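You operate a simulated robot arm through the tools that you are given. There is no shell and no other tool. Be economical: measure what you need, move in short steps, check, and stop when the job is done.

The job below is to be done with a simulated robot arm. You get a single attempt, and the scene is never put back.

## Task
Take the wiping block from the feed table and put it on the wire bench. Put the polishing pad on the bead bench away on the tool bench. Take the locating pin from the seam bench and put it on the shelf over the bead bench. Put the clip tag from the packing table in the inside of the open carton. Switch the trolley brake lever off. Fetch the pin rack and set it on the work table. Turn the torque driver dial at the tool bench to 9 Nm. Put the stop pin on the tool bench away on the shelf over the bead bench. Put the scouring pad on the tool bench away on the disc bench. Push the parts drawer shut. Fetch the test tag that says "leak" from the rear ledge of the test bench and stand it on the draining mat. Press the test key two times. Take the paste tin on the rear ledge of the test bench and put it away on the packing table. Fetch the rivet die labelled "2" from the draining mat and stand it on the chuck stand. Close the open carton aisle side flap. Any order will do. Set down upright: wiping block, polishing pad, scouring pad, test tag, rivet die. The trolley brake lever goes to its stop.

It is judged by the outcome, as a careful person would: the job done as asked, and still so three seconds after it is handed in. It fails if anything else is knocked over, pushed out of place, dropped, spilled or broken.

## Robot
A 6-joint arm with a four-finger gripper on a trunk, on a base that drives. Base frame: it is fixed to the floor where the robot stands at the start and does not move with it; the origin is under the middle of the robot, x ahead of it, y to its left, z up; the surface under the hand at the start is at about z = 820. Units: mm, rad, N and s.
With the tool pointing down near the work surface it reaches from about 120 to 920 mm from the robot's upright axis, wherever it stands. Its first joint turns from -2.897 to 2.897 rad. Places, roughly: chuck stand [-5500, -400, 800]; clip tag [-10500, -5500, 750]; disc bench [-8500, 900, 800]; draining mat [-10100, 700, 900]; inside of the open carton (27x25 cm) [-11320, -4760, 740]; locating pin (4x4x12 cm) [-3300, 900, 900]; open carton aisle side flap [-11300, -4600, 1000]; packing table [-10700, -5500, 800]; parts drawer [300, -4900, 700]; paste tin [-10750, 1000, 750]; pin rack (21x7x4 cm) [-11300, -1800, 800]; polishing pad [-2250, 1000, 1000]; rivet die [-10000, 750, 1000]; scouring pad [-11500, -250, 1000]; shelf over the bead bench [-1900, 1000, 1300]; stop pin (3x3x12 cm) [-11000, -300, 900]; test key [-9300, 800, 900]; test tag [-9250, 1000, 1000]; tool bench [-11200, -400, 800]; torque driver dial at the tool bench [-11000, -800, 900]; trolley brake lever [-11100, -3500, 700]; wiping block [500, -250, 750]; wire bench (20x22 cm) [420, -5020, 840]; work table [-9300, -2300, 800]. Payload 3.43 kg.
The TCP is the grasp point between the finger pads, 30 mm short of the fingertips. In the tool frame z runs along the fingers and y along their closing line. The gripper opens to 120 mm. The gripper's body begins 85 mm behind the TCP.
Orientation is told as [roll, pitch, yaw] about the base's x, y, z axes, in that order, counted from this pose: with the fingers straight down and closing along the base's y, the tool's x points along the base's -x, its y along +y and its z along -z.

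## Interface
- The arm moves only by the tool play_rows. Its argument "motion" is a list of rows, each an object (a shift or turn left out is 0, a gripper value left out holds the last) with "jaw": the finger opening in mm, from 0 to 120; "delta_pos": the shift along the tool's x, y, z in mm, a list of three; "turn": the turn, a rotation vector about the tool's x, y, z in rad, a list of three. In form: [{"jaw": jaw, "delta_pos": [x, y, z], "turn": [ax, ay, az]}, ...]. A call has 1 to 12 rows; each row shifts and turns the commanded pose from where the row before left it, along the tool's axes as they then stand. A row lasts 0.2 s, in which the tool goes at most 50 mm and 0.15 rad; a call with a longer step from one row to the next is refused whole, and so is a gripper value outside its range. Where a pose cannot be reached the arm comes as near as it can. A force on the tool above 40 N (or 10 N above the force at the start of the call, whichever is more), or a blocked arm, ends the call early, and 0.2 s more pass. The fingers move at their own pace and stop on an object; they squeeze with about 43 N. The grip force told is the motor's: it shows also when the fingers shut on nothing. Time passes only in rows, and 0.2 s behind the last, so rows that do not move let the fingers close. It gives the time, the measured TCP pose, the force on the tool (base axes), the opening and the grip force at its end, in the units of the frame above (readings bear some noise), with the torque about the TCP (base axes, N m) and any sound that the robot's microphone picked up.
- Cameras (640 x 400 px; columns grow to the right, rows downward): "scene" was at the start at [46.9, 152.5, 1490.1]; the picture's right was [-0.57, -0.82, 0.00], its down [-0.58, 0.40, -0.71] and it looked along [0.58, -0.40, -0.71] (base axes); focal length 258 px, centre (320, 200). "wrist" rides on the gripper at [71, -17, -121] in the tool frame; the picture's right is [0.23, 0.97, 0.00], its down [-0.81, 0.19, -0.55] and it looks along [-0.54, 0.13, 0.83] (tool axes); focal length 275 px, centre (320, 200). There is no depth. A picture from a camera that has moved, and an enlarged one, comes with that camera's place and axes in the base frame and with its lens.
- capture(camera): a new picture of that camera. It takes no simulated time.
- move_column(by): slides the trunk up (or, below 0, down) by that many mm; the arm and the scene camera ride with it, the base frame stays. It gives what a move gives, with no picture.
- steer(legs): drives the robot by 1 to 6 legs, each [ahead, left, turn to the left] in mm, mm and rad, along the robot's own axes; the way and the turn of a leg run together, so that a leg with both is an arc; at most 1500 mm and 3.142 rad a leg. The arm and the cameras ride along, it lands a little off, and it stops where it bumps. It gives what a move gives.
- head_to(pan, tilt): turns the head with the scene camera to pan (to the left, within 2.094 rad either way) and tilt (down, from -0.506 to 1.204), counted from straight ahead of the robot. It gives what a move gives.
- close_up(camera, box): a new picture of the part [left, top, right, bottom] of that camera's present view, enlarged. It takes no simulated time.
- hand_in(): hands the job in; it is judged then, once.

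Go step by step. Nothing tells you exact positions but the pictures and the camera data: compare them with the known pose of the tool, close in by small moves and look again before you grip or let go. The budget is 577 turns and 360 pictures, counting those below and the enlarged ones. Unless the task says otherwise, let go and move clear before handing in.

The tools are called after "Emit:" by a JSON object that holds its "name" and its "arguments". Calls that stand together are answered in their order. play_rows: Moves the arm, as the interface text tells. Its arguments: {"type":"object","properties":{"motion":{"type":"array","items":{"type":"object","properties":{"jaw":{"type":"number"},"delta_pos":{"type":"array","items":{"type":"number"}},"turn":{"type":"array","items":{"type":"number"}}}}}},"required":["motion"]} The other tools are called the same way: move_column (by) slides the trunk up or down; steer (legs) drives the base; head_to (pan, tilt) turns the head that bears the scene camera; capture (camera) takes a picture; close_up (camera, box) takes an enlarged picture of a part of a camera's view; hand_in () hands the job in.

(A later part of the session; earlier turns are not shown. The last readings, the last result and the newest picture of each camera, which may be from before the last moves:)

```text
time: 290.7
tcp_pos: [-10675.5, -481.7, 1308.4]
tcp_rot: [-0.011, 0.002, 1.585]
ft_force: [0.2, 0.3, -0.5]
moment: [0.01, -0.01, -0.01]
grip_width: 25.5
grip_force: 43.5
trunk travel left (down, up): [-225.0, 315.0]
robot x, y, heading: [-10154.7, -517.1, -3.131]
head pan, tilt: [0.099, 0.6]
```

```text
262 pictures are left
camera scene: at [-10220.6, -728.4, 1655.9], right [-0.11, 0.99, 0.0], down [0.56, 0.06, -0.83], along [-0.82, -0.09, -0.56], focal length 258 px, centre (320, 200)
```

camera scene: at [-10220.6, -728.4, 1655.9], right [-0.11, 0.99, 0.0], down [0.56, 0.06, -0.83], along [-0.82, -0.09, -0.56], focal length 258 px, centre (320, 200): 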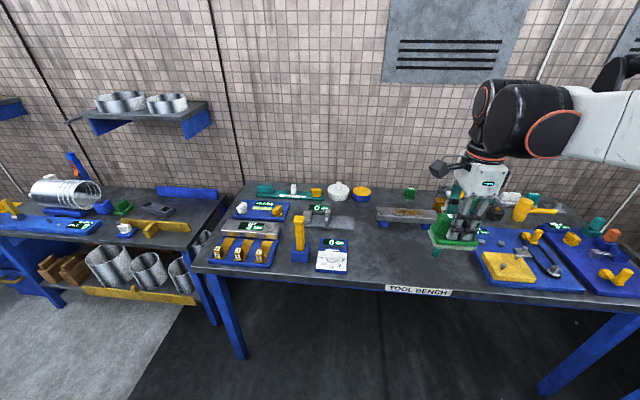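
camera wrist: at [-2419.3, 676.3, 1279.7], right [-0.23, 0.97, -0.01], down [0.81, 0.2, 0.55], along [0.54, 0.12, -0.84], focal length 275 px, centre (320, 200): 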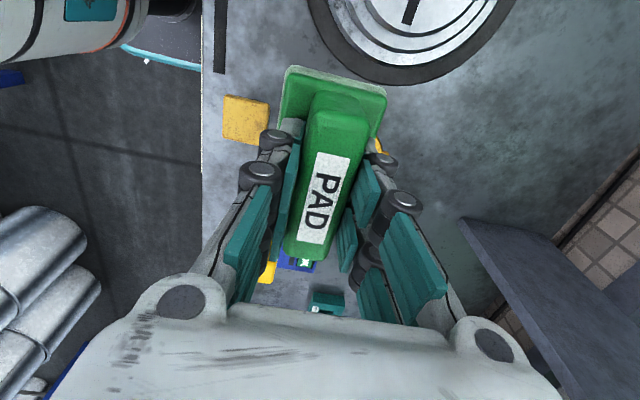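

The tool bench is right ahead. I zoom in on its items.

Emit:
{"name": "close_up", "arguments": {"camera": "scene", "box": [190, 170, 430, 320]}}

Emit:
{"name": "close_up", "arguments": {"camera": "scene", "box": [380, 150, 640, 312]}}

```text
2.67 times, centred on (310, 245) of scene
camera zoom: at [-10220.6, -728.4, 1655.9], right [-0.11, 0.99, 0.0], down [0.56, 0.06, -0.83], along [-0.82, -0.09, -0.56], focal length 689 px, centre (347, 80)
```

zoom: 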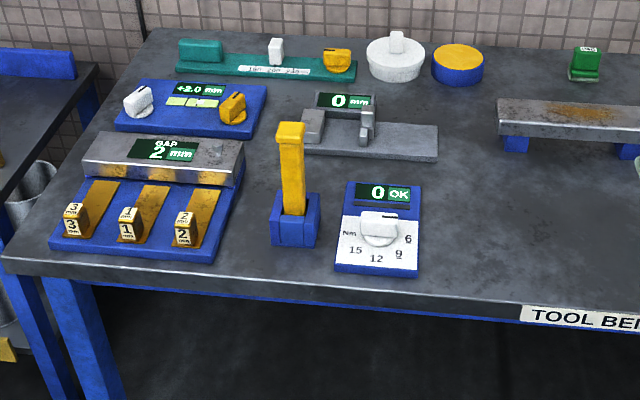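

```text
2.46 times, centred on (510, 231) of scene
camera zoom: at [-10220.6, -728.4, 1655.9], right [-0.11, 0.99, 0.0], down [0.56, 0.06, -0.83], along [-0.82, -0.09, -0.56], focal length 636 px, centre (-148, 124)
```

zoom: 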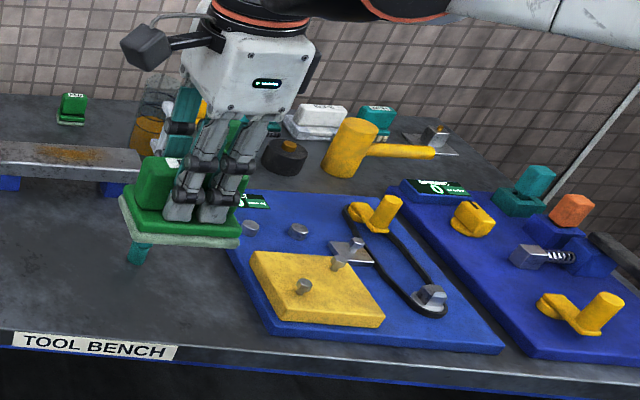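

I see a free spot around (−11110, −500) between the torque driver and the stop pin. I move closer to set the polishing pad there.

Emit:
{"name": "steer", "arguments": {"legs": [[250, 0, -0.01]]}}

Emit:
{"name": "move_column", "arguments": {"by": -150}}

Emit:
{"name": "capture", "arguments": {"camera": "scene"}}

Emit:
{"name": "capture", "arguments": {"camera": "wrist"}}

```text
time: 292.5
tcp_pos: [-10919.7, -477.1, 1309.3]
tcp_rot: [-0.011, -0.001, 1.574]
ft_force: [-0.6, 0.8, -0.7]
moment: [0.01, -0.07, 0.01]
grip_width: 25.3
grip_force: 42.8
trunk travel left (down, up): [-225.0, 315.0]
robot x, y, heading: [-10399.3, -516.1, -3.14]
head pan, tilt: [0.099, 0.6]
```

```text
time: 294.3
tcp_pos: [-10919.2, -477.9, 1158.8]
tcp_rot: [-0.01, -0.001, 1.574]
ft_force: [-0.7, -0.1, -2.4]
moment: [-0.02, -0.01, -0.04]
grip_width: 25.4
grip_force: 43.0
trunk travel left (down, up): [-75.0, 465.0]
robot x, y, heading: [-10393.7, -519.7, -3.141]
head pan, tilt: [0.099, 0.6]
```

```text
259 pictures are left
camera scene: at [-10466.3, -729.5, 1506.0], right [-0.1, 0.99, 0.0], down [0.56, 0.06, -0.82], along [-0.82, -0.08, -0.57], focal length 258 px, centre (320, 200)
```

scene: 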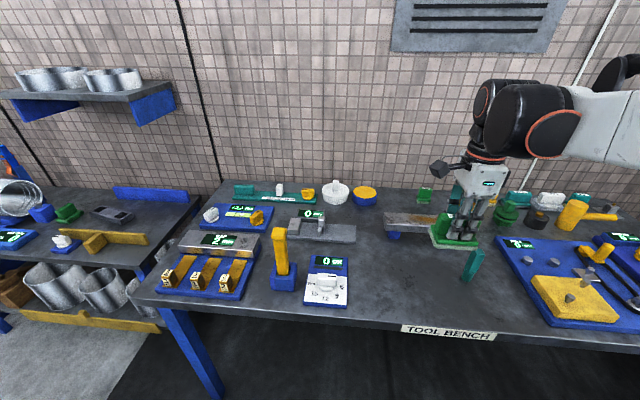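

```text
258 pictures are left
camera wrist: at [-10903.9, -549.1, 1279.3], right [-0.97, -0.23, -0.01], down [-0.2, 0.81, 0.55], along [-0.12, 0.54, -0.83], focal length 275 px, centre (320, 200)
```

wrist: 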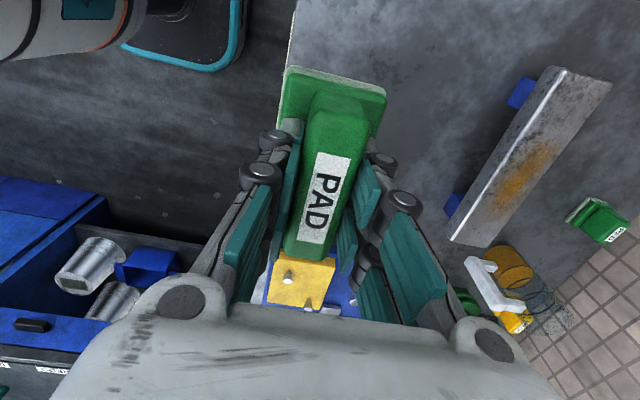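

A grey bar lies behind at x≈−11225; the zone in front is free. I move over (−11080, −490) and lower.

Emit:
{"name": "play_rows", "arguments": {"motion": [{"delta_pos": [4, 40, 0]}, {"delta_pos": [4, 40, 0]}, {"delta_pos": [4, 40, 0]}, {"delta_pos": [0, 40, 0]}, {"delta_pos": [0, 0, 45]}, {"delta_pos": [0, 0, 45]}, {"delta_pos": [0, 0, 45]}, {"delta_pos": [0, 0, 45]}, {"delta_pos": [0, 0, 40]}]}}

Emit:
{"name": "close_up", "arguments": {"camera": "scene", "box": [320, 180, 520, 305]}}

```text
time: 296.3
tcp_pos: [-11076.7, -485.8, 936.0]
tcp_rot: [-0.01, -0.001, 1.573]
ft_force: [1.3, 1.0, -0.9]
moment: [0.03, 0.04, -0.04]
grip_width: 25.4
grip_force: 43.3
trunk travel left (down, up): [-75.0, 465.0]
robot x, y, heading: [-10398.2, -518.1, -3.14]
head pan, tilt: [0.099, 0.6]
```

```text
3.20 times, centred on (420, 242) of scene
camera zoom: at [-10466.6, -729.5, 1505.9], right [-0.1, 0.99, 0.0], down [0.56, 0.06, -0.82], along [-0.82, -0.08, -0.57], focal length 826 px, centre (0, 64)
```

zoom: 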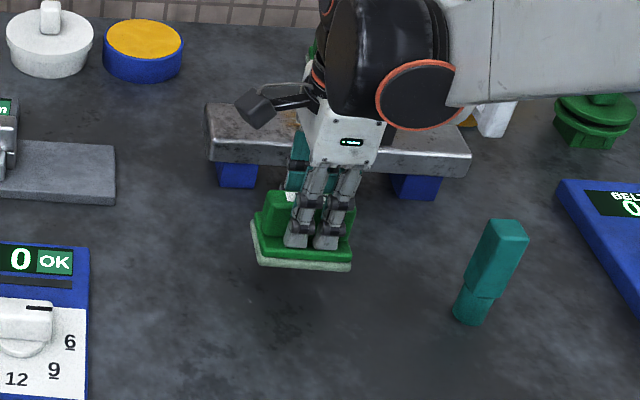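

Emit:
{"name": "play_rows", "arguments": {"motion": [{"delta_pos": [0, 0, 15]}, {"delta_pos": [0, 0, 8]}, {"delta_pos": [0, 0, 3]}, {"delta_pos": [0, 0, 3]}, {"delta_pos": [0, 0, 3]}, {"delta_pos": [0, 0, 3]}, {"delta_pos": [0, 0, 3]}, {"delta_pos": [0, 0, 3]}, {"delta_pos": [0, 0, 3]}, {"delta_pos": [0, 0, 3]}, {"delta_pos": [0, 0, 3]}]}}

Emit:
{"name": "close_up", "arguments": {"camera": "scene", "box": [320, 180, 520, 305]}}

```text
time: 297.9
tcp_pos: [-11076.7, -488.6, 904.1]
tcp_rot: [-0.009, 0.0, 1.573]
ft_force: [1.2, 1.1, 24.7]
moment: [-0.38, 0.01, -0.01]
grip_width: 25.4
grip_force: 42.4
trunk travel left (down, up): [-75.0, 465.0]
robot x, y, heading: [-10400.3, -520.3, -3.137]
head pan, tilt: [0.099, 0.6]
stopped in row 8: the force on the tool passed its limit at 46 N (the readings are from after the stop); the commanded pose is now the measured one
```

```text
3.20 times, centred on (420, 242) of scene
camera zoom: at [-10464.3, -729.5, 1506.2], right [-0.1, 0.99, 0.0], down [0.56, 0.06, -0.83], along [-0.82, -0.08, -0.56], focal length 826 px, centre (0, 64)
```

zoom: 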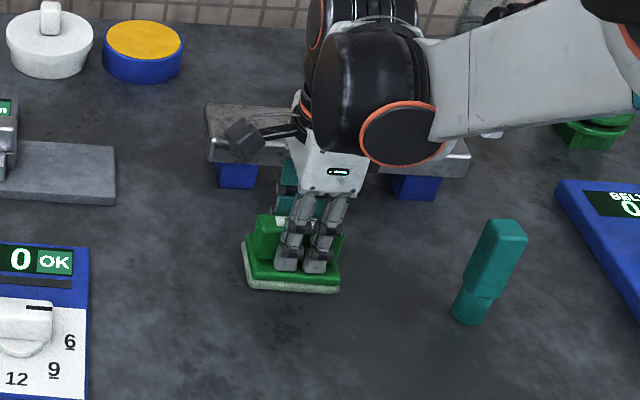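

On the bench. I open and lift.

Emit:
{"name": "play_rows", "arguments": {"motion": [{"delta_pos": [0, 0, -1], "jaw": 50}, {"jaw": 50}, {"delta_pos": [0, 0, -20]}, {"delta_pos": [0, 0, -45]}, {"delta_pos": [0, 0, -45]}, {"delta_pos": [0, 0, -45]}, {"delta_pos": [45, 0, 0]}, {"delta_pos": [45, 0, 0]}]}}

Emit:
{"name": "capture", "arguments": {"camera": "scene"}}

Emit:
{"name": "close_up", "arguments": {"camera": "scene", "box": [260, 210, 420, 310]}}

Emit:
{"name": "capture", "arguments": {"camera": "wrist"}}

```text
time: 299.7
tcp_pos: [-11079.4, -578.0, 1056.8]
tcp_rot: [-0.009, 0.001, 1.572]
ft_force: [-0.3, 0.1, -0.6]
moment: [0.01, -0.04, 0.03]
grip_width: 49.9
grip_force: 0.0
trunk travel left (down, up): [-75.0, 465.0]
robot x, y, heading: [-10400.0, -523.3, -3.138]
head pan, tilt: [0.099, 0.6]
```

```text
255 pictures are left
camera scene: at [-10466.9, -729.7, 1505.8], right [-0.1, 0.99, 0.0], down [0.56, 0.06, -0.82], along [-0.82, -0.08, -0.57], focal length 258 px, centre (320, 200)
```

scene: 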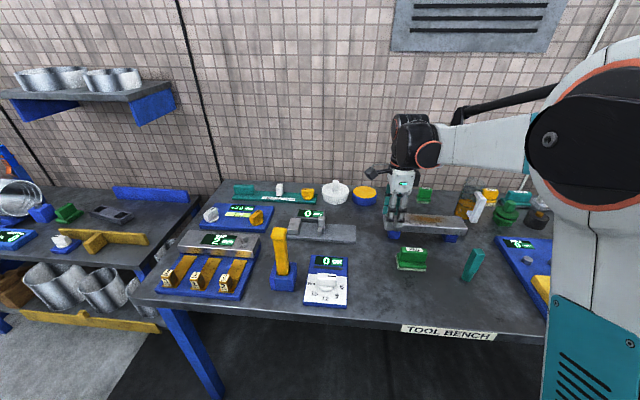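

```text
4.00 times, centred on (340, 260) of scene
camera zoom: at [-10466.9, -729.7, 1505.8], right [-0.1, 0.99, 0.0], down [0.56, 0.06, -0.82], along [-0.82, -0.08, -0.57], focal length 1033 px, centre (240, -40)
```

zoom: 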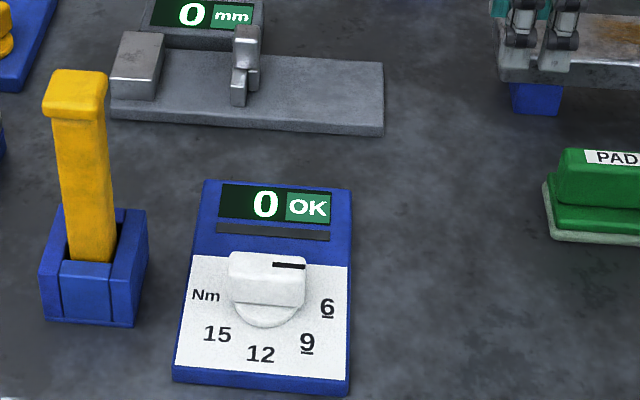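

```text
253 pictures are left
camera wrist: at [-11063.9, -650.0, 1177.8], right [-0.97, -0.23, -0.01], down [-0.2, 0.81, 0.55], along [-0.12, 0.54, -0.83], focal length 275 px, centre (320, 200)
```

wrist: 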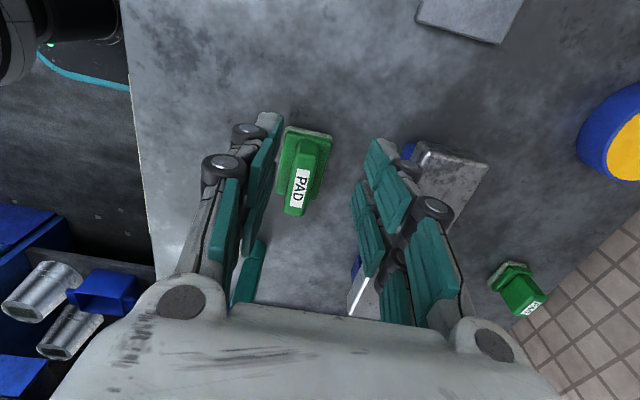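

The pad stands. The torque dial at about (−10951, −757): its pointer now points to 6 (+y), and 9 lies 45° clockwise (seen from above). I move over the knob.

Emit:
{"name": "play_rows", "arguments": {"motion": [{"delta_pos": [36, -26, 0]}, {"delta_pos": [36, -26, 0]}, {"delta_pos": [36, -26, 0]}, {"delta_pos": [36, -26, 0]}, {"delta_pos": [35, -24, 0]}, {"delta_pos": [0, 0, 30]}]}}

Emit:
{"name": "capture", "arguments": {"camera": "wrist"}}

Emit:
{"name": "close_up", "arguments": {"camera": "scene", "box": [260, 190, 420, 290]}}

```text
time: 301.1
tcp_pos: [-10947.8, -759.0, 1028.6]
tcp_rot: [-0.009, 0.0, 1.574]
ft_force: [-0.2, 0.2, 0.3]
moment: [0.02, 0.06, -0.01]
grip_width: 50.0
grip_force: 0.1
trunk travel left (down, up): [-75.0, 465.0]
robot x, y, heading: [-10399.3, -520.5, -3.142]
head pan, tilt: [0.099, 0.6]
```

```text
252 pictures are left
camera wrist: at [-10932.2, -830.8, 1148.7], right [-0.97, -0.23, -0.01], down [-0.2, 0.81, 0.55], along [-0.12, 0.54, -0.83], focal length 275 px, centre (320, 200)
```

wrist: 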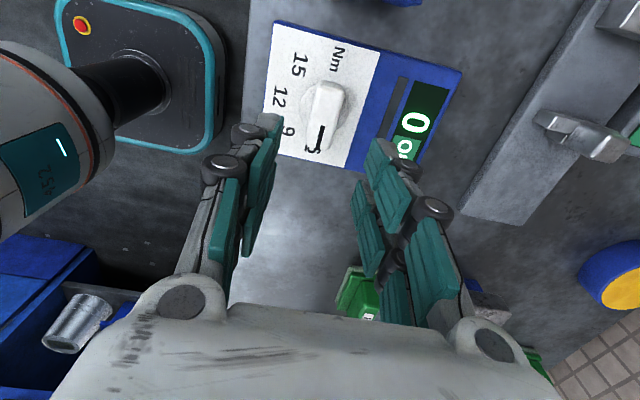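

```text
4.00 times, centred on (340, 240) of scene
camera zoom: at [-10466.0, -729.9, 1505.8], right [-0.1, 0.99, 0.0], down [0.56, 0.06, -0.83], along [-0.82, -0.08, -0.56], focal length 1033 px, centre (240, 40)
```

zoom: 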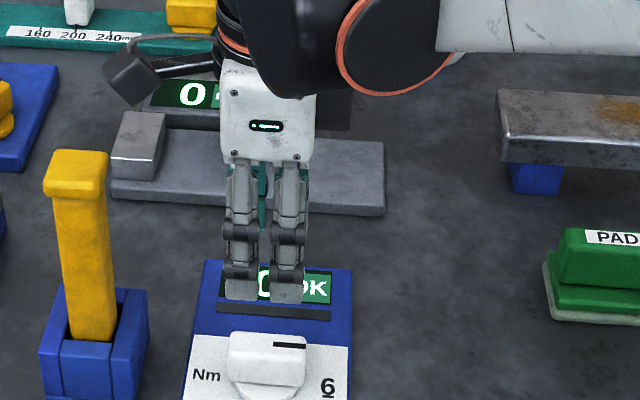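

Emit:
{"name": "close_up", "arguments": {"camera": "wrist", "box": [240, 10, 480, 180]}}

```text
2.35 times, centred on (360, 95) of wrist
camera zoom: at [-10932.2, -830.8, 1148.7], right [-0.97, -0.23, -0.01], down [-0.2, 0.81, 0.55], along [-0.12, 0.54, -0.83], focal length 648 px, centre (226, 447)
```

zoom: 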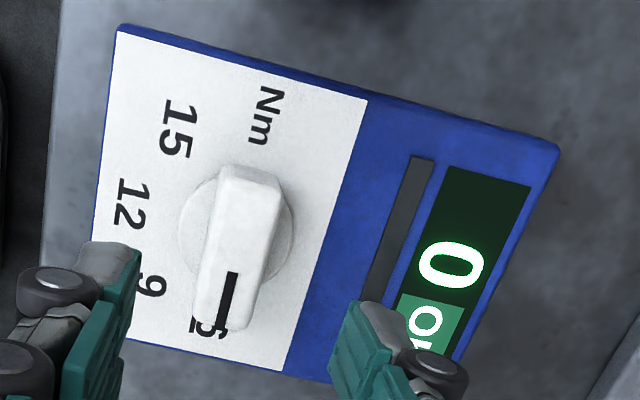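

The knob's centre is about (−10953, −755). I centre and lower around it.

Emit:
{"name": "play_rows", "arguments": {"motion": [{"delta_pos": [-4, 5, 40]}, {"delta_pos": [0, 0, 40]}, {"delta_pos": [0, 0, 30]}, {"delta_pos": [0, 0, 6]}]}}

Emit:
{"name": "close_up", "arguments": {"camera": "scene", "box": [270, 210, 400, 290]}}

Emit:
{"name": "capture", "arguments": {"camera": "wrist"}}

```text
time: 302.1
tcp_pos: [-10953.3, -754.8, 910.6]
tcp_rot: [-0.008, 0.0, 1.575]
ft_force: [-0.7, -0.1, 0.5]
moment: [0.01, -0.05, -0.03]
grip_width: 49.9
grip_force: 0.0
trunk travel left (down, up): [-75.0, 465.0]
robot x, y, heading: [-10398.2, -516.4, -3.138]
head pan, tilt: [0.099, 0.6]
```

```text
4.92 times, centred on (335, 250) of scene
camera zoom: at [-10466.6, -729.7, 1505.9], right [-0.1, 0.99, 0.0], down [0.56, 0.06, -0.82], along [-0.82, -0.08, -0.57], focal length 1271 px, centre (246, -46)
```

zoom: 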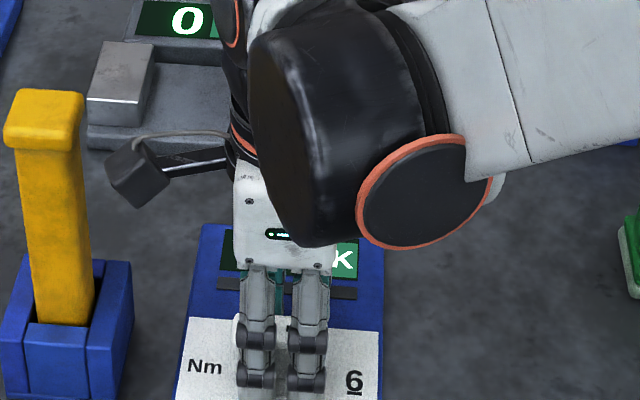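

```text
248 pictures are left
camera wrist: at [-10938.2, -826.4, 1032.0], right [-0.97, -0.23, -0.01], down [-0.2, 0.81, 0.55], along [-0.12, 0.54, -0.83], focal length 275 px, centre (320, 200)
```

wrist: 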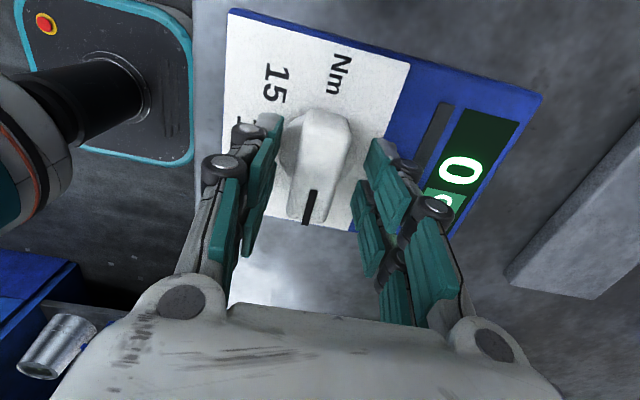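

Emit:
{"name": "play_rows", "arguments": {"motion": [{"delta_pos": [0, 0, 5]}, {"delta_pos": [0, 0, 4]}, {"delta_pos": [0, 0, 3]}, {"jaw": 10}, {"jaw": 10}]}}

Emit:
{"name": "capture", "arguments": {"camera": "wrist"}}

```text
time: 303.3
tcp_pos: [-10951.3, -754.3, 900.3]
tcp_rot: [-0.01, 0.001, 1.573]
ft_force: [24.1, 1.9, -0.6]
moment: [-0.03, -1.12, 0.11]
grip_width: 46.8
grip_force: 45.2
trunk travel left (down, up): [-75.0, 465.0]
robot x, y, heading: [-10392.8, -518.3, -3.139]
head pan, tilt: [0.099, 0.6]
```

```text
247 pictures are left
camera wrist: at [-10935.5, -825.9, 1021.0], right [-0.97, -0.23, -0.01], down [-0.2, 0.81, 0.55], along [-0.12, 0.54, -0.83], focal length 275 px, centre (320, 200)
```

wrist: 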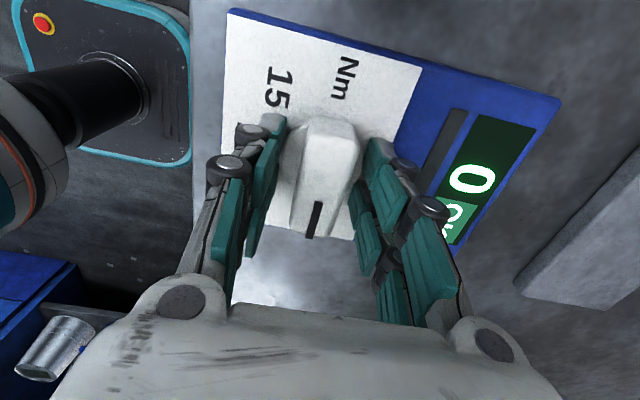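

It clamped the knob's round base. I open, rise 11 mm and grip the bar part.

Emit:
{"name": "play_rows", "arguments": {"motion": [{"jaw": 55}, {"delta_pos": [0, -1, -11]}, {"jaw": 10}, {"jaw": 10}, {"jaw": 10}]}}

Emit:
{"name": "capture", "arguments": {"camera": "wrist"}}

```text
time: 304.5
tcp_pos: [-10952.6, -753.5, 911.3]
tcp_rot: [-0.009, 0.0, 1.576]
ft_force: [27.6, 5.9, -19.9]
moment: [0.25, -0.84, -0.04]
grip_width: 24.0
grip_force: 45.4
trunk travel left (down, up): [-75.0, 465.0]
robot x, y, heading: [-10396.5, -517.0, -3.142]
head pan, tilt: [0.099, 0.6]
```

```text
246 pictures are left
camera wrist: at [-10935.7, -825.8, 1031.3], right [-0.97, -0.23, -0.01], down [-0.2, 0.81, 0.55], along [-0.12, 0.54, -0.83], focal length 275 px, centre (320, 200)
```

wrist: 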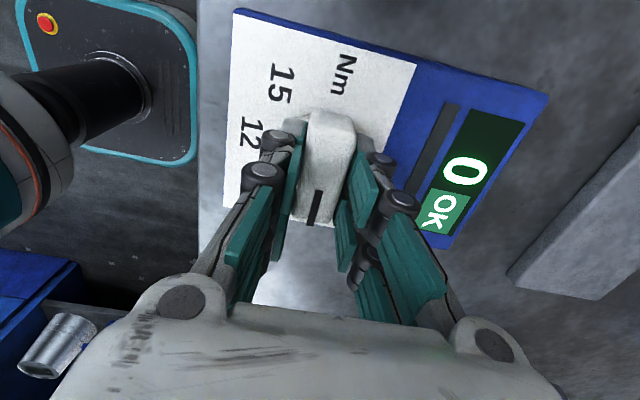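

The bar is held (24 mm). I relieve the side force a little and turn 45° clockwise.

Emit:
{"name": "play_rows", "arguments": {"motion": [{"delta_pos": [0, -2, 0]}, {"delta_pos": [0, -1, 1]}, {}]}}

Emit:
{"name": "play_rows", "arguments": {"motion": [{"turn": [0, 0, 0.1]}, {"turn": [0, 0, 0.1]}, {"turn": [0, 0, 0.1]}, {"turn": [0, 0, 0.1]}]}}

Emit:
{"name": "capture", "arguments": {"camera": "wrist"}}

```text
time: 305.3
tcp_pos: [-10950.0, -753.7, 909.4]
tcp_rot: [-0.005, 0.0, 1.574]
ft_force: [1.7, 2.0, 7.7]
moment: [1.54, 0.02, -0.08]
grip_width: 24.1
grip_force: 45.3
trunk travel left (down, up): [-75.0, 465.0]
robot x, y, heading: [-10399.3, -518.4, -3.138]
head pan, tilt: [0.099, 0.6]
```

```text
time: 306.3
tcp_pos: [-10950.1, -753.6, 911.5]
tcp_rot: [-0.008, -0.004, 1.172]
ft_force: [-4.5, -2.5, 13.6]
moment: [-1.37, 0.64, -0.04]
grip_width: 23.8
grip_force: 44.8
trunk travel left (down, up): [-75.0, 465.0]
robot x, y, heading: [-10398.2, -517.1, -3.137]
head pan, tilt: [0.099, 0.6]
```

```text
245 pictures are left
camera wrist: at [-10962.9, -826.8, 1031.2], right [-0.99, 0.17, -0.01], down [0.13, 0.82, 0.55], along [0.1, 0.54, -0.83], focal length 275 px, centre (320, 200)
```

wrist: 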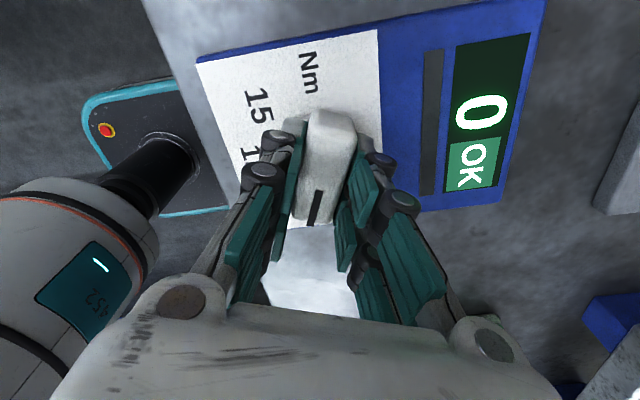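

The knob turns with the fingers. I finish the turn to 45°.

Emit:
{"name": "play_rows", "arguments": {"motion": [{"turn": [0, 0, 0.1]}, {"turn": [0, 0, 0.1]}, {"turn": [0, 0, 0.1]}, {"turn": [0, 0, 0.089]}, {}]}}

Emit:
{"name": "play_rows", "arguments": {"motion": [{"jaw": 50}, {"jaw": 50}, {"delta_pos": [0, 0, -40]}, {"delta_pos": [0, 0, -40]}, {"delta_pos": [0, 0, -40]}, {"delta_pos": [0, 0, -40]}]}}

Emit:
{"name": "capture", "arguments": {"camera": "wrist"}}

Emit:
{"name": "close_up", "arguments": {"camera": "scene", "box": [260, 210, 420, 310]}}

```text
time: 307.5
tcp_pos: [-10948.3, -755.2, 909.6]
tcp_rot: [-0.006, -0.006, 0.784]
ft_force: [11.4, -11.4, 16.1]
moment: [-1.04, -0.02, 0.07]
grip_width: 24.1
grip_force: 45.2
trunk travel left (down, up): [-75.0, 465.0]
robot x, y, heading: [-10397.8, -516.6, -3.14]
head pan, tilt: [0.099, 0.6]
```

```text
time: 308.9
tcp_pos: [-10951.9, -752.4, 1071.1]
tcp_rot: [-0.006, -0.006, 0.784]
ft_force: [0.2, 0.4, -0.1]
moment: [-0.04, 0.0, 0.0]
grip_width: 50.0
grip_force: 0.1
trunk travel left (down, up): [-75.0, 465.0]
robot x, y, heading: [-10396.1, -520.2, -3.142]
head pan, tilt: [0.099, 0.6]
```

```text
244 pictures are left
camera wrist: at [-10991.3, -815.6, 1190.9], right [-0.85, 0.53, -0.01], down [0.43, 0.71, 0.56], along [0.3, 0.47, -0.83], focal length 275 px, centre (320, 200)
```

wrist: 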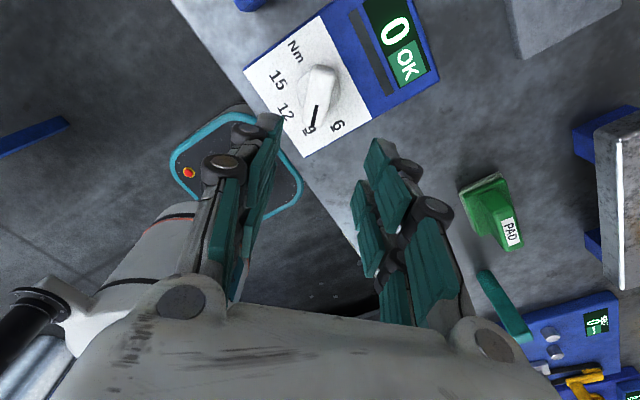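

```text
4.00 times, centred on (340, 260) of scene
camera zoom: at [-10466.4, -729.6, 1505.9], right [-0.1, 0.99, 0.0], down [0.56, 0.06, -0.83], along [-0.82, -0.08, -0.56], focal length 1033 px, centre (240, -40)
```

zoom: 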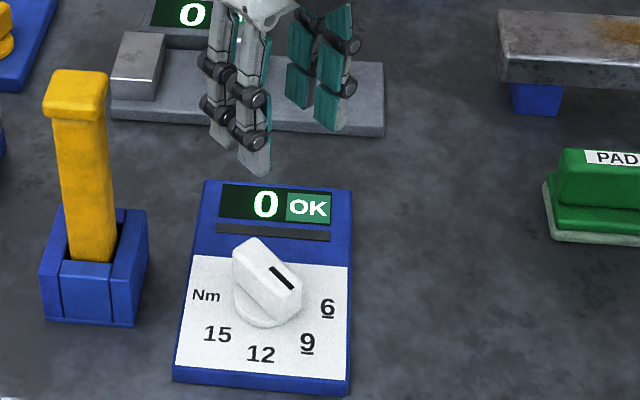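

The dial points to 9 and the device hasn't moved. Next the scouring pad; I look closely at the back right of the bench.

Emit:
{"name": "close_up", "arguments": {"camera": "scene", "box": [380, 170, 620, 320]}}

```text
2.67 times, centred on (500, 245) of scene
camera zoom: at [-10466.4, -729.6, 1505.9], right [-0.1, 0.99, 0.0], down [0.56, 0.06, -0.83], along [-0.82, -0.08, -0.56], focal length 689 px, centre (-160, 80)
```

zoom: 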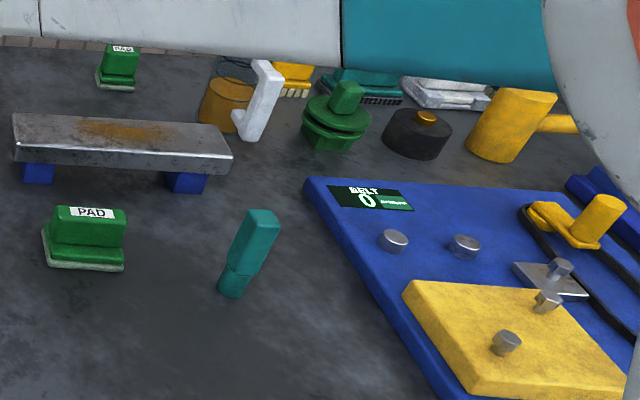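

The green "PAD" at the back, around (−11475, −357), is the scouring pad. I drive a bit closer (the bench is open below), turn the tool back and approach.

Emit:
{"name": "steer", "arguments": {"legs": [[200, -80, 0]]}}

Emit:
{"name": "play_rows", "arguments": {"motion": [{"jaw": 60, "delta_pos": [0, 0, -40], "turn": [0, 0, -0.131]}, {"turn": [0, 0, -0.131]}, {"turn": [0, 0, -0.131]}, {"turn": [0, 0, -0.131]}, {"turn": [0, 0, -0.131]}, {"turn": [0, 0, -0.131]}]}}

Emit:
{"name": "capture", "arguments": {"camera": "scene"}}

```text
time: 310.6
tcp_pos: [-11150.3, -673.4, 1070.2]
tcp_rot: [-0.005, -0.005, 0.784]
ft_force: [0.1, -0.2, 0.0]
moment: [0.01, -0.01, -0.01]
grip_width: 50.2
grip_force: 0.1
trunk travel left (down, up): [-75.0, 465.0]
robot x, y, heading: [-10594.8, -439.1, -3.139]
head pan, tilt: [0.099, 0.6]
```

```text
time: 311.9
tcp_pos: [-11150.6, -672.7, 1111.8]
tcp_rot: [-0.008, -0.002, 1.575]
ft_force: [-0.3, -0.1, 0.1]
moment: [0.01, 0.03, 0.0]
grip_width: 60.2
grip_force: 0.1
trunk travel left (down, up): [-75.0, 465.0]
robot x, y, heading: [-10596.3, -437.5, -3.139]
head pan, tilt: [0.099, 0.6]
```

```text
241 pictures are left
camera scene: at [-10666.6, -643.8, 1508.2], right [-0.04, 1.0, 0.0], down [0.54, 0.02, -0.84], along [-0.84, -0.04, -0.54], focal length 258 px, centre (320, 200)
```

scene: 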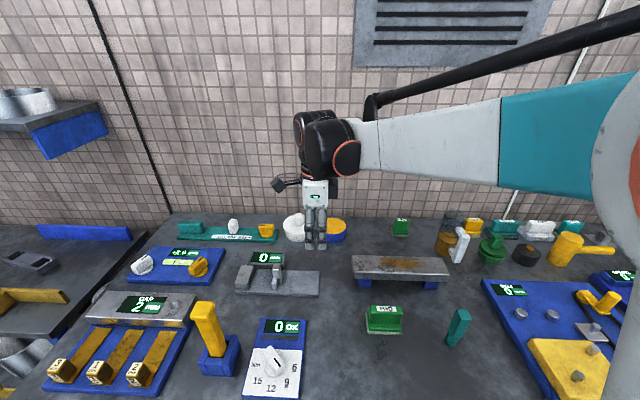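

Emit:
{"name": "play_rows", "arguments": {"motion": [{"delta_pos": [-34, 34, 0]}, {"delta_pos": [-34, 34, 0]}, {"delta_pos": [-34, 34, 0]}, {"delta_pos": [-34, 34, 0]}, {"delta_pos": [-34, 34, 0]}, {"delta_pos": [-34, 34, 0]}, {"delta_pos": [-34, 34, 0]}, {"delta_pos": [-34, 34, 0]}, {"delta_pos": [-34, 34, 0]}]}}

Emit:
{"name": "capture", "arguments": {"camera": "wrist"}}

Emit:
{"name": "capture", "arguments": {"camera": "scene"}}

```text
time: 313.9
tcp_pos: [-11456.6, -367.2, 1107.7]
tcp_rot: [-0.009, 0.0, 1.574]
ft_force: [-0.1, 0.1, -0.4]
moment: [0.01, -0.01, 0.01]
grip_width: 59.9
grip_force: 0.1
trunk travel left (down, up): [-75.0, 465.0]
robot x, y, heading: [-10596.7, -440.1, -3.138]
head pan, tilt: [0.099, 0.6]
```

```text
240 pictures are left
camera wrist: at [-11441.6, -439.0, 1228.5], right [-0.97, -0.23, -0.01], down [-0.2, 0.81, 0.55], along [-0.12, 0.54, -0.83], focal length 275 px, centre (320, 200)
```

wrist: 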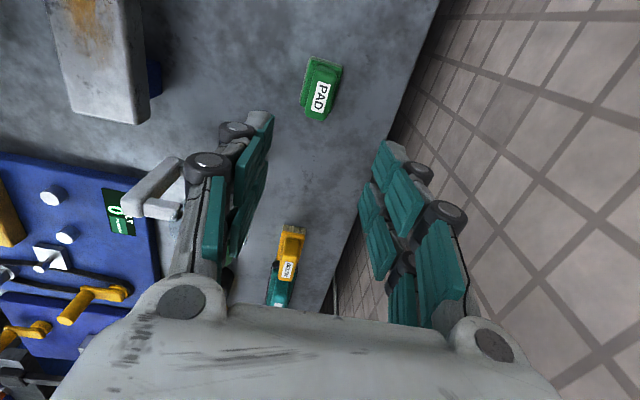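

```text
239 pictures are left
camera scene: at [-10666.0, -648.7, 1505.8], right [-0.1, 0.99, 0.0], down [0.56, 0.06, -0.82], along [-0.82, -0.08, -0.57], focal length 258 px, centre (320, 200)
```

scene: 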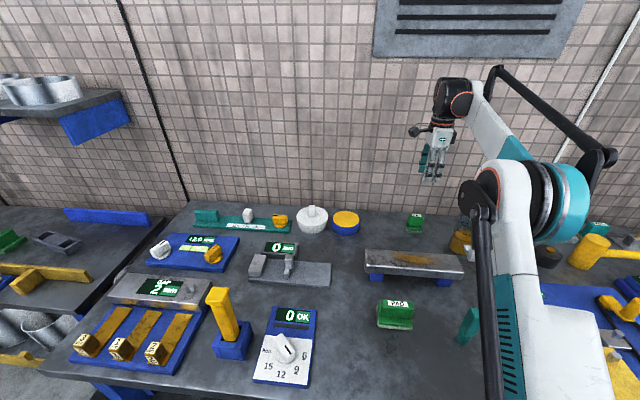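

Already centred over it. I descend and grip.

Emit:
{"name": "play_rows", "arguments": {"motion": [{"delta_pos": [3, 0, 40]}, {"delta_pos": [0, 0, 45]}, {"delta_pos": [0, 0, 45]}, {"delta_pos": [0, 0, 15]}]}}

Emit:
{"name": "capture", "arguments": {"camera": "wrist"}}

```text
time: 314.9
tcp_pos: [-11456.6, -371.1, 962.5]
tcp_rot: [-0.011, -0.001, 1.575]
ft_force: [-0.2, 0.3, -0.9]
moment: [-0.03, -0.05, 0.03]
grip_width: 60.2
grip_force: 0.1
trunk travel left (down, up): [-75.0, 465.0]
robot x, y, heading: [-10598.2, -439.4, -3.137]
head pan, tilt: [0.099, 0.6]
```

```text
238 pictures are left
camera wrist: at [-11441.4, -442.5, 1080.9], right [-0.97, -0.23, -0.01], down [-0.2, 0.81, 0.55], along [-0.12, 0.54, -0.83], focal length 275 px, centre (320, 200)
```

wrist: 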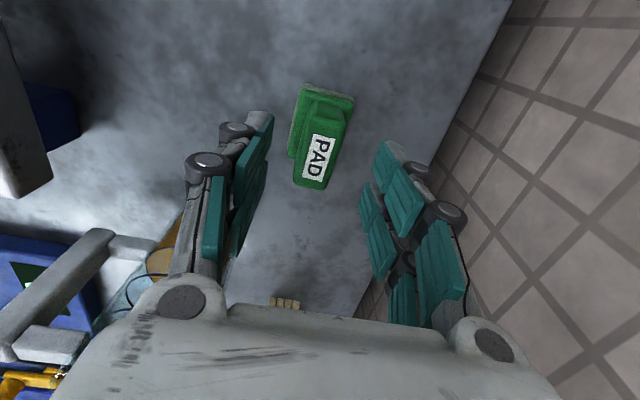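

Emit:
{"name": "play_rows", "arguments": {"motion": [{"delta_pos": [-3, 0, 35]}, {"delta_pos": [0, 0, 22]}, {"jaw": 10}, {"jaw": 10}, {"jaw": 10}]}}

Emit:
{"name": "capture", "arguments": {"camera": "wrist"}}

Emit:
{"name": "close_up", "arguments": {"camera": "scene", "box": [370, 160, 490, 235]}}

```text
time: 316.1
tcp_pos: [-11456.2, -368.7, 905.3]
tcp_rot: [-0.009, 0.001, 1.573]
ft_force: [0.2, 0.5, 0.1]
moment: [0.02, 0.03, 0.03]
grip_width: 25.3
grip_force: 42.9
trunk travel left (down, up): [-75.0, 465.0]
robot x, y, heading: [-10597.1, -439.0, -3.14]
head pan, tilt: [0.099, 0.6]
```

```text
237 pictures are left
camera wrist: at [-11440.8, -439.9, 1025.3], right [-0.97, -0.23, -0.01], down [-0.2, 0.81, 0.55], along [-0.12, 0.54, -0.83], focal length 275 px, centre (320, 200)
```

wrist: 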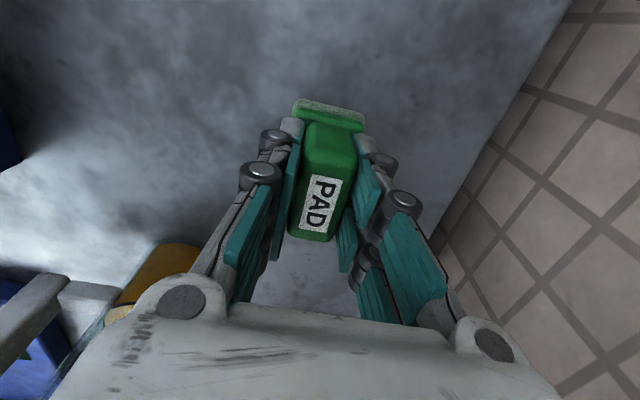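

```text
5.33 times, centred on (430, 198) of scene
camera zoom: at [-10665.8, -648.7, 1505.9], right [-0.1, 0.99, 0.0], down [0.56, 0.06, -0.82], along [-0.82, -0.08, -0.57], focal length 1377 px, centre (-267, 213)
```

zoom: 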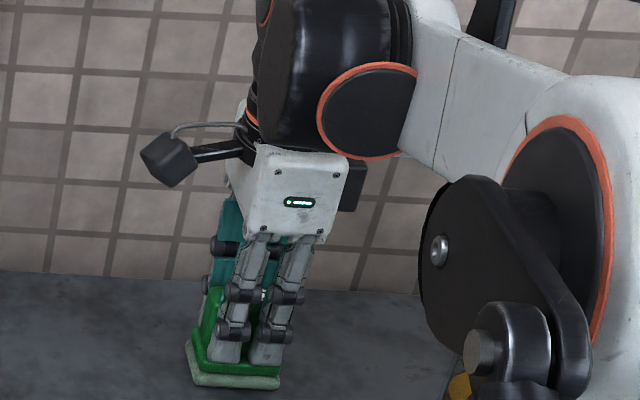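

Held. I lift, retract, back away from the bench, and turn towards the disc bench on the north side.

Emit:
{"name": "play_rows", "arguments": {"motion": [{"delta_pos": [0, 0, -30]}, {"delta_pos": [0, 0, -45]}, {"delta_pos": [0, 0, -45]}, {"delta_pos": [0, 0, -45]}, {"delta_pos": [0, -45, -15]}, {"delta_pos": [0, -45, -15]}, {"delta_pos": [0, -45, -15]}, {"delta_pos": [0, -45, -15]}, {"delta_pos": [0, -45, -15]}, {"delta_pos": [0, -45, 0]}, {"delta_pos": [0, -45, 0]}]}}

Emit:
{"name": "steer", "arguments": {"legs": [[-900, 0, 0], [0, 0, -1.571]]}}

Emit:
{"name": "head_to", "arguments": {"pan": 0.0, "tilt": 0.4}}

Emit:
{"name": "capture", "arguments": {"camera": "scene"}}

```text
time: 318.6
tcp_pos: [-11142.8, -367.2, 1147.5]
tcp_rot: [-0.009, 0.0, 1.572]
ft_force: [-0.1, -0.3, -1.6]
moment: [-0.01, -0.06, -0.01]
grip_width: 25.4
grip_force: 43.4
trunk travel left (down, up): [-75.0, 465.0]
robot x, y, heading: [-10597.6, -440.2, -3.137]
head pan, tilt: [0.099, 0.6]
```

```text
time: 327.2
tcp_pos: [-9602.0, 97.9, 1147.7]
tcp_rot: [-0.007, 0.0, -0.037]
ft_force: [0.6, -0.4, -1.6]
moment: [0.01, 0.03, -0.03]
grip_width: 25.4
grip_force: 43.5
trunk travel left (down, up): [-75.0, 465.0]
robot x, y, heading: [-9693.1, -447.5, 1.531]
head pan, tilt: [0.099, 0.6]
```

```text
time: 327.9
tcp_pos: [-9603.1, 98.2, 1147.9]
tcp_rot: [-0.008, 0.0, -0.036]
ft_force: [-0.6, -0.1, -0.2]
moment: [0.01, 0.03, 0.01]
grip_width: 25.1
grip_force: 42.9
trunk travel left (down, up): [-75.0, 465.0]
robot x, y, heading: [-9696.6, -442.5, 1.541]
head pan, tilt: [0.0, 0.4]
```

```text
235 pictures are left
camera scene: at [-9892.6, -365.6, 1524.1], right [1.0, -0.03, 0.0], down [-0.01, -0.39, -0.92], along [0.03, 0.92, -0.39], focal length 258 px, centre (320, 200)
```

scene: 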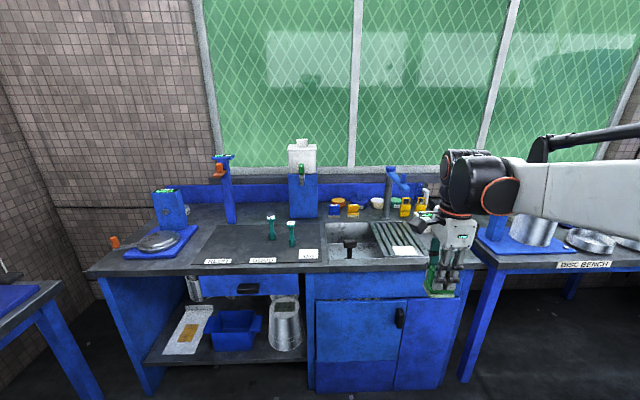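

Here are the test bench (sink, mat, ledge) and, on the right, the disc bench. I zoom in on the test bench for later.

Emit:
{"name": "close_up", "arguments": {"camera": "scene", "box": [140, 130, 460, 280]}}

```text
2.00 times, centred on (300, 205) of scene
camera zoom: at [-9892.6, -365.6, 1524.1], right [1.0, -0.03, 0.0], down [-0.01, -0.39, -0.92], along [0.03, 0.92, -0.39], focal length 516 px, centre (360, 190)
```

zoom: 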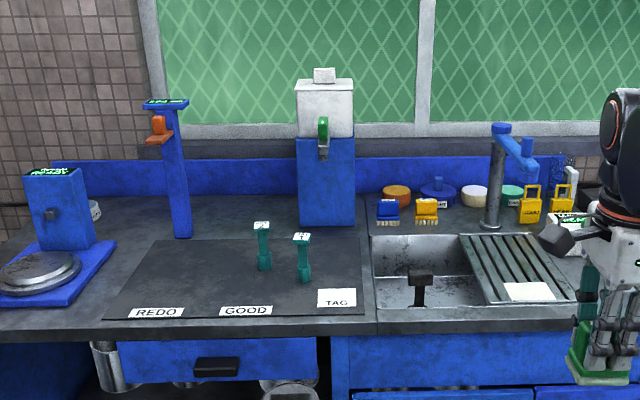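

The two teal dies stand on the black mat, tags are on the rear ledge. First I deliver the scouring pad: I strafe right to the disc bench.

Emit:
{"name": "steer", "arguments": {"legs": [[0, 0, 0.03], [350, -1050, 0]]}}

Emit:
{"name": "head_to", "arguments": {"pan": -0.1, "tilt": 0.6}}

Emit:
{"name": "capture", "arguments": {"camera": "scene"}}

```text
time: 334.0
tcp_pos: [-8547.9, 434.1, 1147.5]
tcp_rot: [-0.009, 0.001, -0.017]
ft_force: [0.3, -0.4, -1.0]
moment: [-0.03, -0.04, -0.02]
grip_width: 25.4
grip_force: 42.7
trunk travel left (down, up): [-75.0, 465.0]
robot x, y, heading: [-8633.1, -109.6, 1.551]
head pan, tilt: [0.0, 0.4]
```

```text
time: 334.7
tcp_pos: [-8547.9, 434.3, 1148.5]
tcp_rot: [-0.008, -0.001, -0.017]
ft_force: [0.5, 0.4, -0.1]
moment: [-0.01, 0.03, 0.05]
grip_width: 25.5
grip_force: 42.7
trunk travel left (down, up): [-75.0, 465.0]
robot x, y, heading: [-8631.1, -108.2, 1.553]
head pan, tilt: [-0.099, 0.6]
```

```text
233 pictures are left
camera scene: at [-8820.9, -39.8, 1505.9], right [0.99, -0.11, 0.0], down [-0.06, -0.56, -0.83], along [0.09, 0.82, -0.56], focal length 258 px, centre (320, 200)
```

scene: 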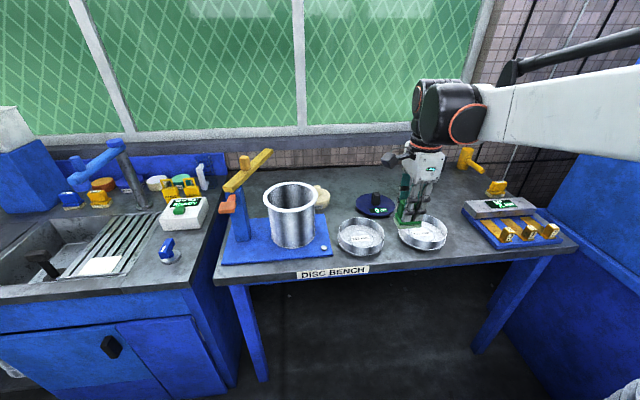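

Emit:
{"name": "close_up", "arguments": {"camera": "scene", "box": [210, 140, 590, 290]}}

Emit:
{"name": "capture", "arguments": {"camera": "wrist"}}

```text
1.68 times, centred on (400, 215) of scene
camera zoom: at [-8820.9, -39.8, 1505.9], right [0.99, -0.11, 0.0], down [-0.06, -0.56, -0.83], along [0.09, 0.82, -0.56], focal length 435 px, centre (185, 175)
```

zoom: 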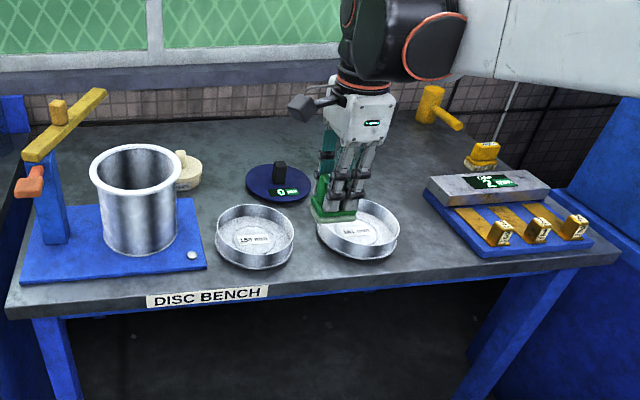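

```text
231 pictures are left
camera wrist: at [-8620.1, 419.0, 1267.9], right [-0.21, 0.98, -0.01], down [0.81, 0.18, 0.55], along [0.54, 0.11, -0.83], focal length 275 px, centre (320, 200)
```

wrist: 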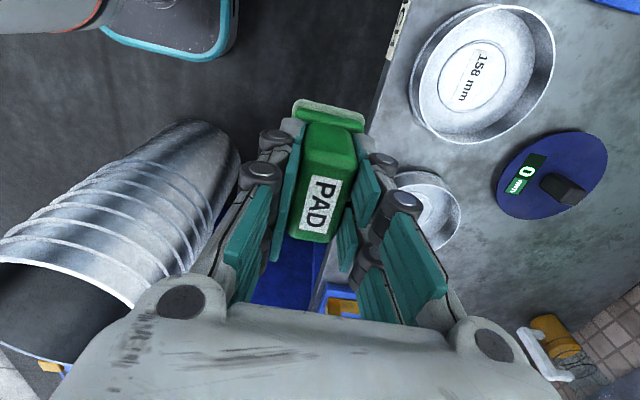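

A free area is around (−8300, 870), between the blue disc device and the gap gauge. I move the base closer.

Emit:
{"name": "steer", "arguments": {"legs": [[240, -170, 0.018]]}}

Emit:
{"name": "capture", "arguments": {"camera": "scene"}}

Emit:
{"name": "capture", "arguments": {"camera": "wrist"}}

```text
time: 336.7
tcp_pos: [-8382.7, 673.5, 1147.7]
tcp_rot: [-0.008, 0.002, -0.003]
ft_force: [-0.2, 0.7, -1.4]
moment: [-0.02, 0.02, 0.02]
grip_width: 25.5
grip_force: 43.0
trunk travel left (down, up): [-75.0, 465.0]
robot x, y, heading: [-8461.8, 128.4, 1.572]
head pan, tilt: [-0.099, 0.6]
```

```text
230 pictures are left
camera scene: at [-8648.2, 195.3, 1505.9], right [0.99, -0.1, 0.0], down [-0.06, -0.56, -0.82], along [0.08, 0.82, -0.57], focal length 258 px, centre (320, 200)
```

scene: 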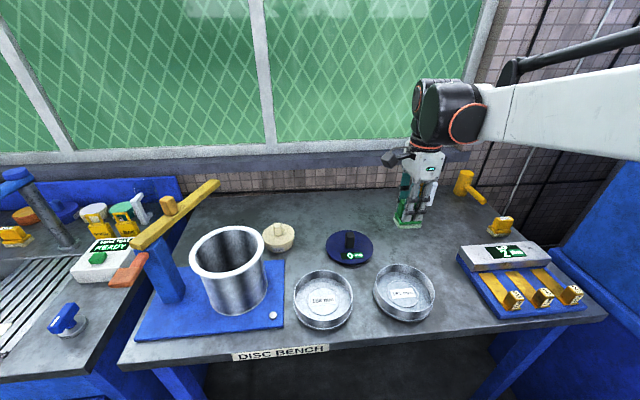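

```text
229 pictures are left
camera wrist: at [-8454.4, 657.2, 1267.8], right [-0.23, 0.97, -0.01], down [0.81, 0.2, 0.55], along [0.54, 0.12, -0.83], focal length 275 px, centre (320, 200)
```

wrist: 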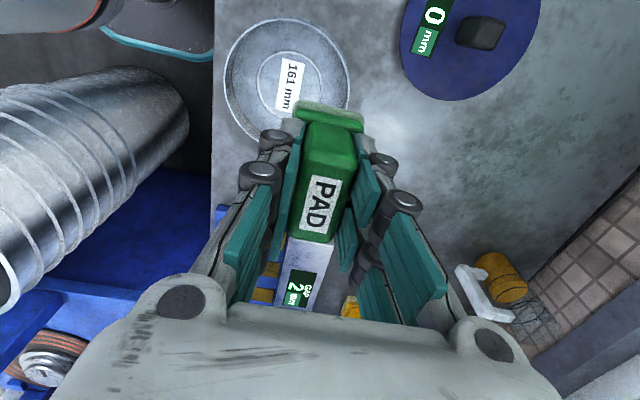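

Emit:
{"name": "play_rows", "arguments": {"motion": [{"delta_pos": [-22, 40, 0]}, {"delta_pos": [-22, 40, 0]}, {"delta_pos": [-22, 40, 0]}, {"delta_pos": [-22, 40, 0]}, {"delta_pos": [-20, 40, 0]}, {"delta_pos": [0, 24, 40]}, {"delta_pos": [0, 0, 45]}, {"delta_pos": [0, 0, 45]}, {"delta_pos": [0, 0, 45]}]}}

Emit:
{"name": "capture", "arguments": {"camera": "wrist"}}

Emit:
{"name": "close_up", "arguments": {"camera": "scene", "box": [300, 150, 540, 300]}}

```text
time: 338.7
tcp_pos: [-8275.0, 895.8, 969.3]
tcp_rot: [-0.009, 0.0, -0.001]
ft_force: [-0.7, 0.9, -1.5]
moment: [0.03, 0.01, -0.02]
grip_width: 25.4
grip_force: 42.7
trunk travel left (down, up): [-75.0, 465.0]
robot x, y, heading: [-8452.3, 128.8, 1.574]
head pan, tilt: [-0.099, 0.6]
```

```text
228 pictures are left
camera wrist: at [-8346.8, 878.7, 1089.8], right [-0.23, 0.97, -0.01], down [0.81, 0.2, 0.55], along [0.54, 0.12, -0.83], focal length 275 px, centre (320, 200)
```

wrist: 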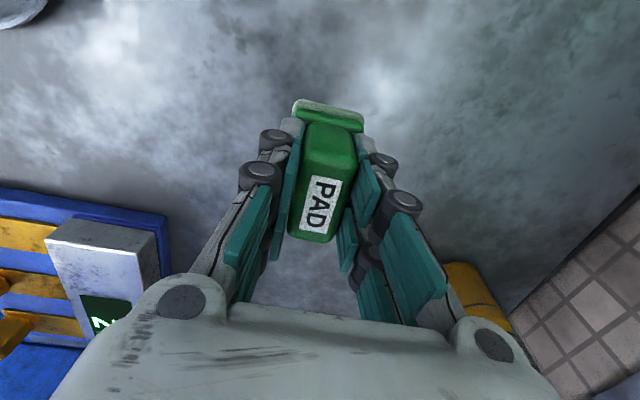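

```text
2.67 times, centred on (420, 225) of scene
camera zoom: at [-8648.0, 195.6, 1505.9], right [0.99, -0.1, 0.0], down [-0.06, -0.56, -0.82], along [0.08, 0.82, -0.57], focal length 689 px, centre (53, 133)
```

zoom: 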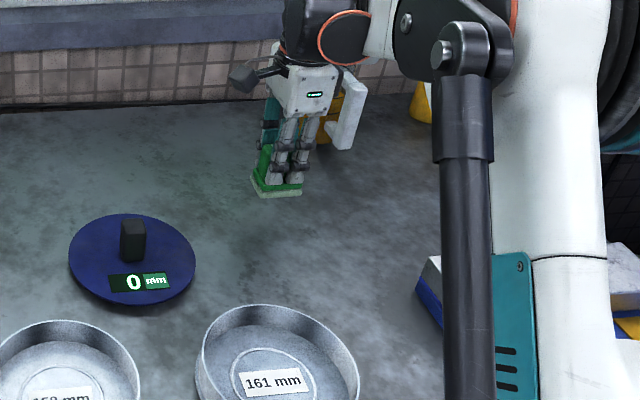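

Clear. I lower to contact.

Emit:
{"name": "play_rows", "arguments": {"motion": [{"delta_pos": [0, 0, 30]}, {"delta_pos": [0, 0, 20]}, {"delta_pos": [0, 0, 5]}, {"delta_pos": [0, 0, 3]}, {"delta_pos": [0, 0, 3]}, {"delta_pos": [0, 0, 3]}, {"delta_pos": [0, 0, 3]}, {"delta_pos": [0, 0, 3]}, {"delta_pos": [0, 0, 3]}]}}

Emit:
{"name": "close_up", "arguments": {"camera": "scene", "box": [300, 150, 540, 300]}}

```text
time: 340.6
tcp_pos: [-8274.3, 894.6, 904.1]
tcp_rot: [-0.005, -0.001, -0.002]
ft_force: [-0.8, -2.1, 19.8]
moment: [-0.17, 0.3, 0.01]
grip_width: 25.5
grip_force: 43.3
trunk travel left (down, up): [-75.0, 465.0]
robot x, y, heading: [-8457.3, 127.3, 1.569]
head pan, tilt: [-0.099, 0.6]
stopped in row 9: the force on the tool passed its limit at 43 N (the readings are from after the stop); the commanded pose is now the measured one
```

```text
2.67 times, centred on (420, 225) of scene
camera zoom: at [-8648.5, 193.3, 1506.0], right [0.99, -0.1, 0.0], down [-0.06, -0.56, -0.83], along [0.08, 0.82, -0.56], focal length 689 px, centre (53, 133)
```

zoom: 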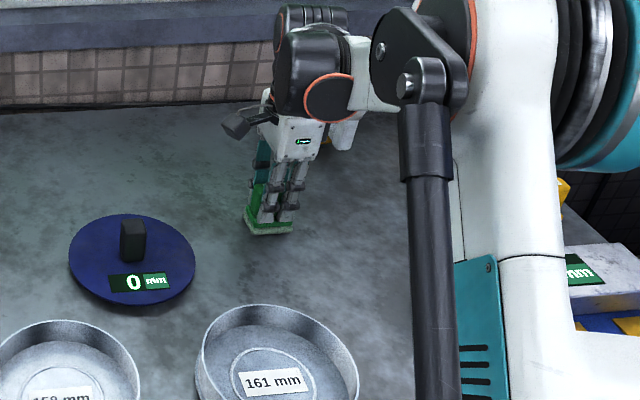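

Emit:
{"name": "play_rows", "arguments": {"motion": [{"delta_pos": [0, 0, -1], "jaw": 50}, {"jaw": 50}, {"delta_pos": [0, 0, -20]}, {"delta_pos": [0, 0, -45]}, {"delta_pos": [0, 0, -45]}, {"delta_pos": [0, 0, -45]}, {"delta_pos": [0, -45, -20]}, {"delta_pos": [0, -45, -20]}, {"delta_pos": [0, -45, -20]}, {"delta_pos": [20, -45, 0]}, {"delta_pos": [20, -45, 0]}]}}

Emit:
{"name": "capture", "arguments": {"camera": "scene"}}

```text
time: 343.0
tcp_pos: [-8316.2, 670.4, 1119.5]
tcp_rot: [-0.005, -0.001, -0.002]
ft_force: [-0.6, 0.0, -0.7]
moment: [0.0, -0.01, -0.01]
grip_width: 50.1
grip_force: 0.0
trunk travel left (down, up): [-75.0, 465.0]
robot x, y, heading: [-8454.4, 129.4, 1.576]
head pan, tilt: [-0.099, 0.6]
```

```text
225 pictures are left
camera scene: at [-8648.3, 195.0, 1505.9], right [0.99, -0.1, 0.0], down [-0.06, -0.56, -0.83], along [0.08, 0.82, -0.56], focal length 258 px, centre (320, 200)
```

scene: 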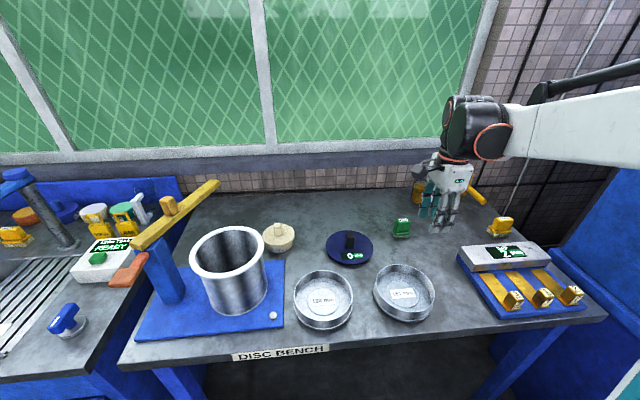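

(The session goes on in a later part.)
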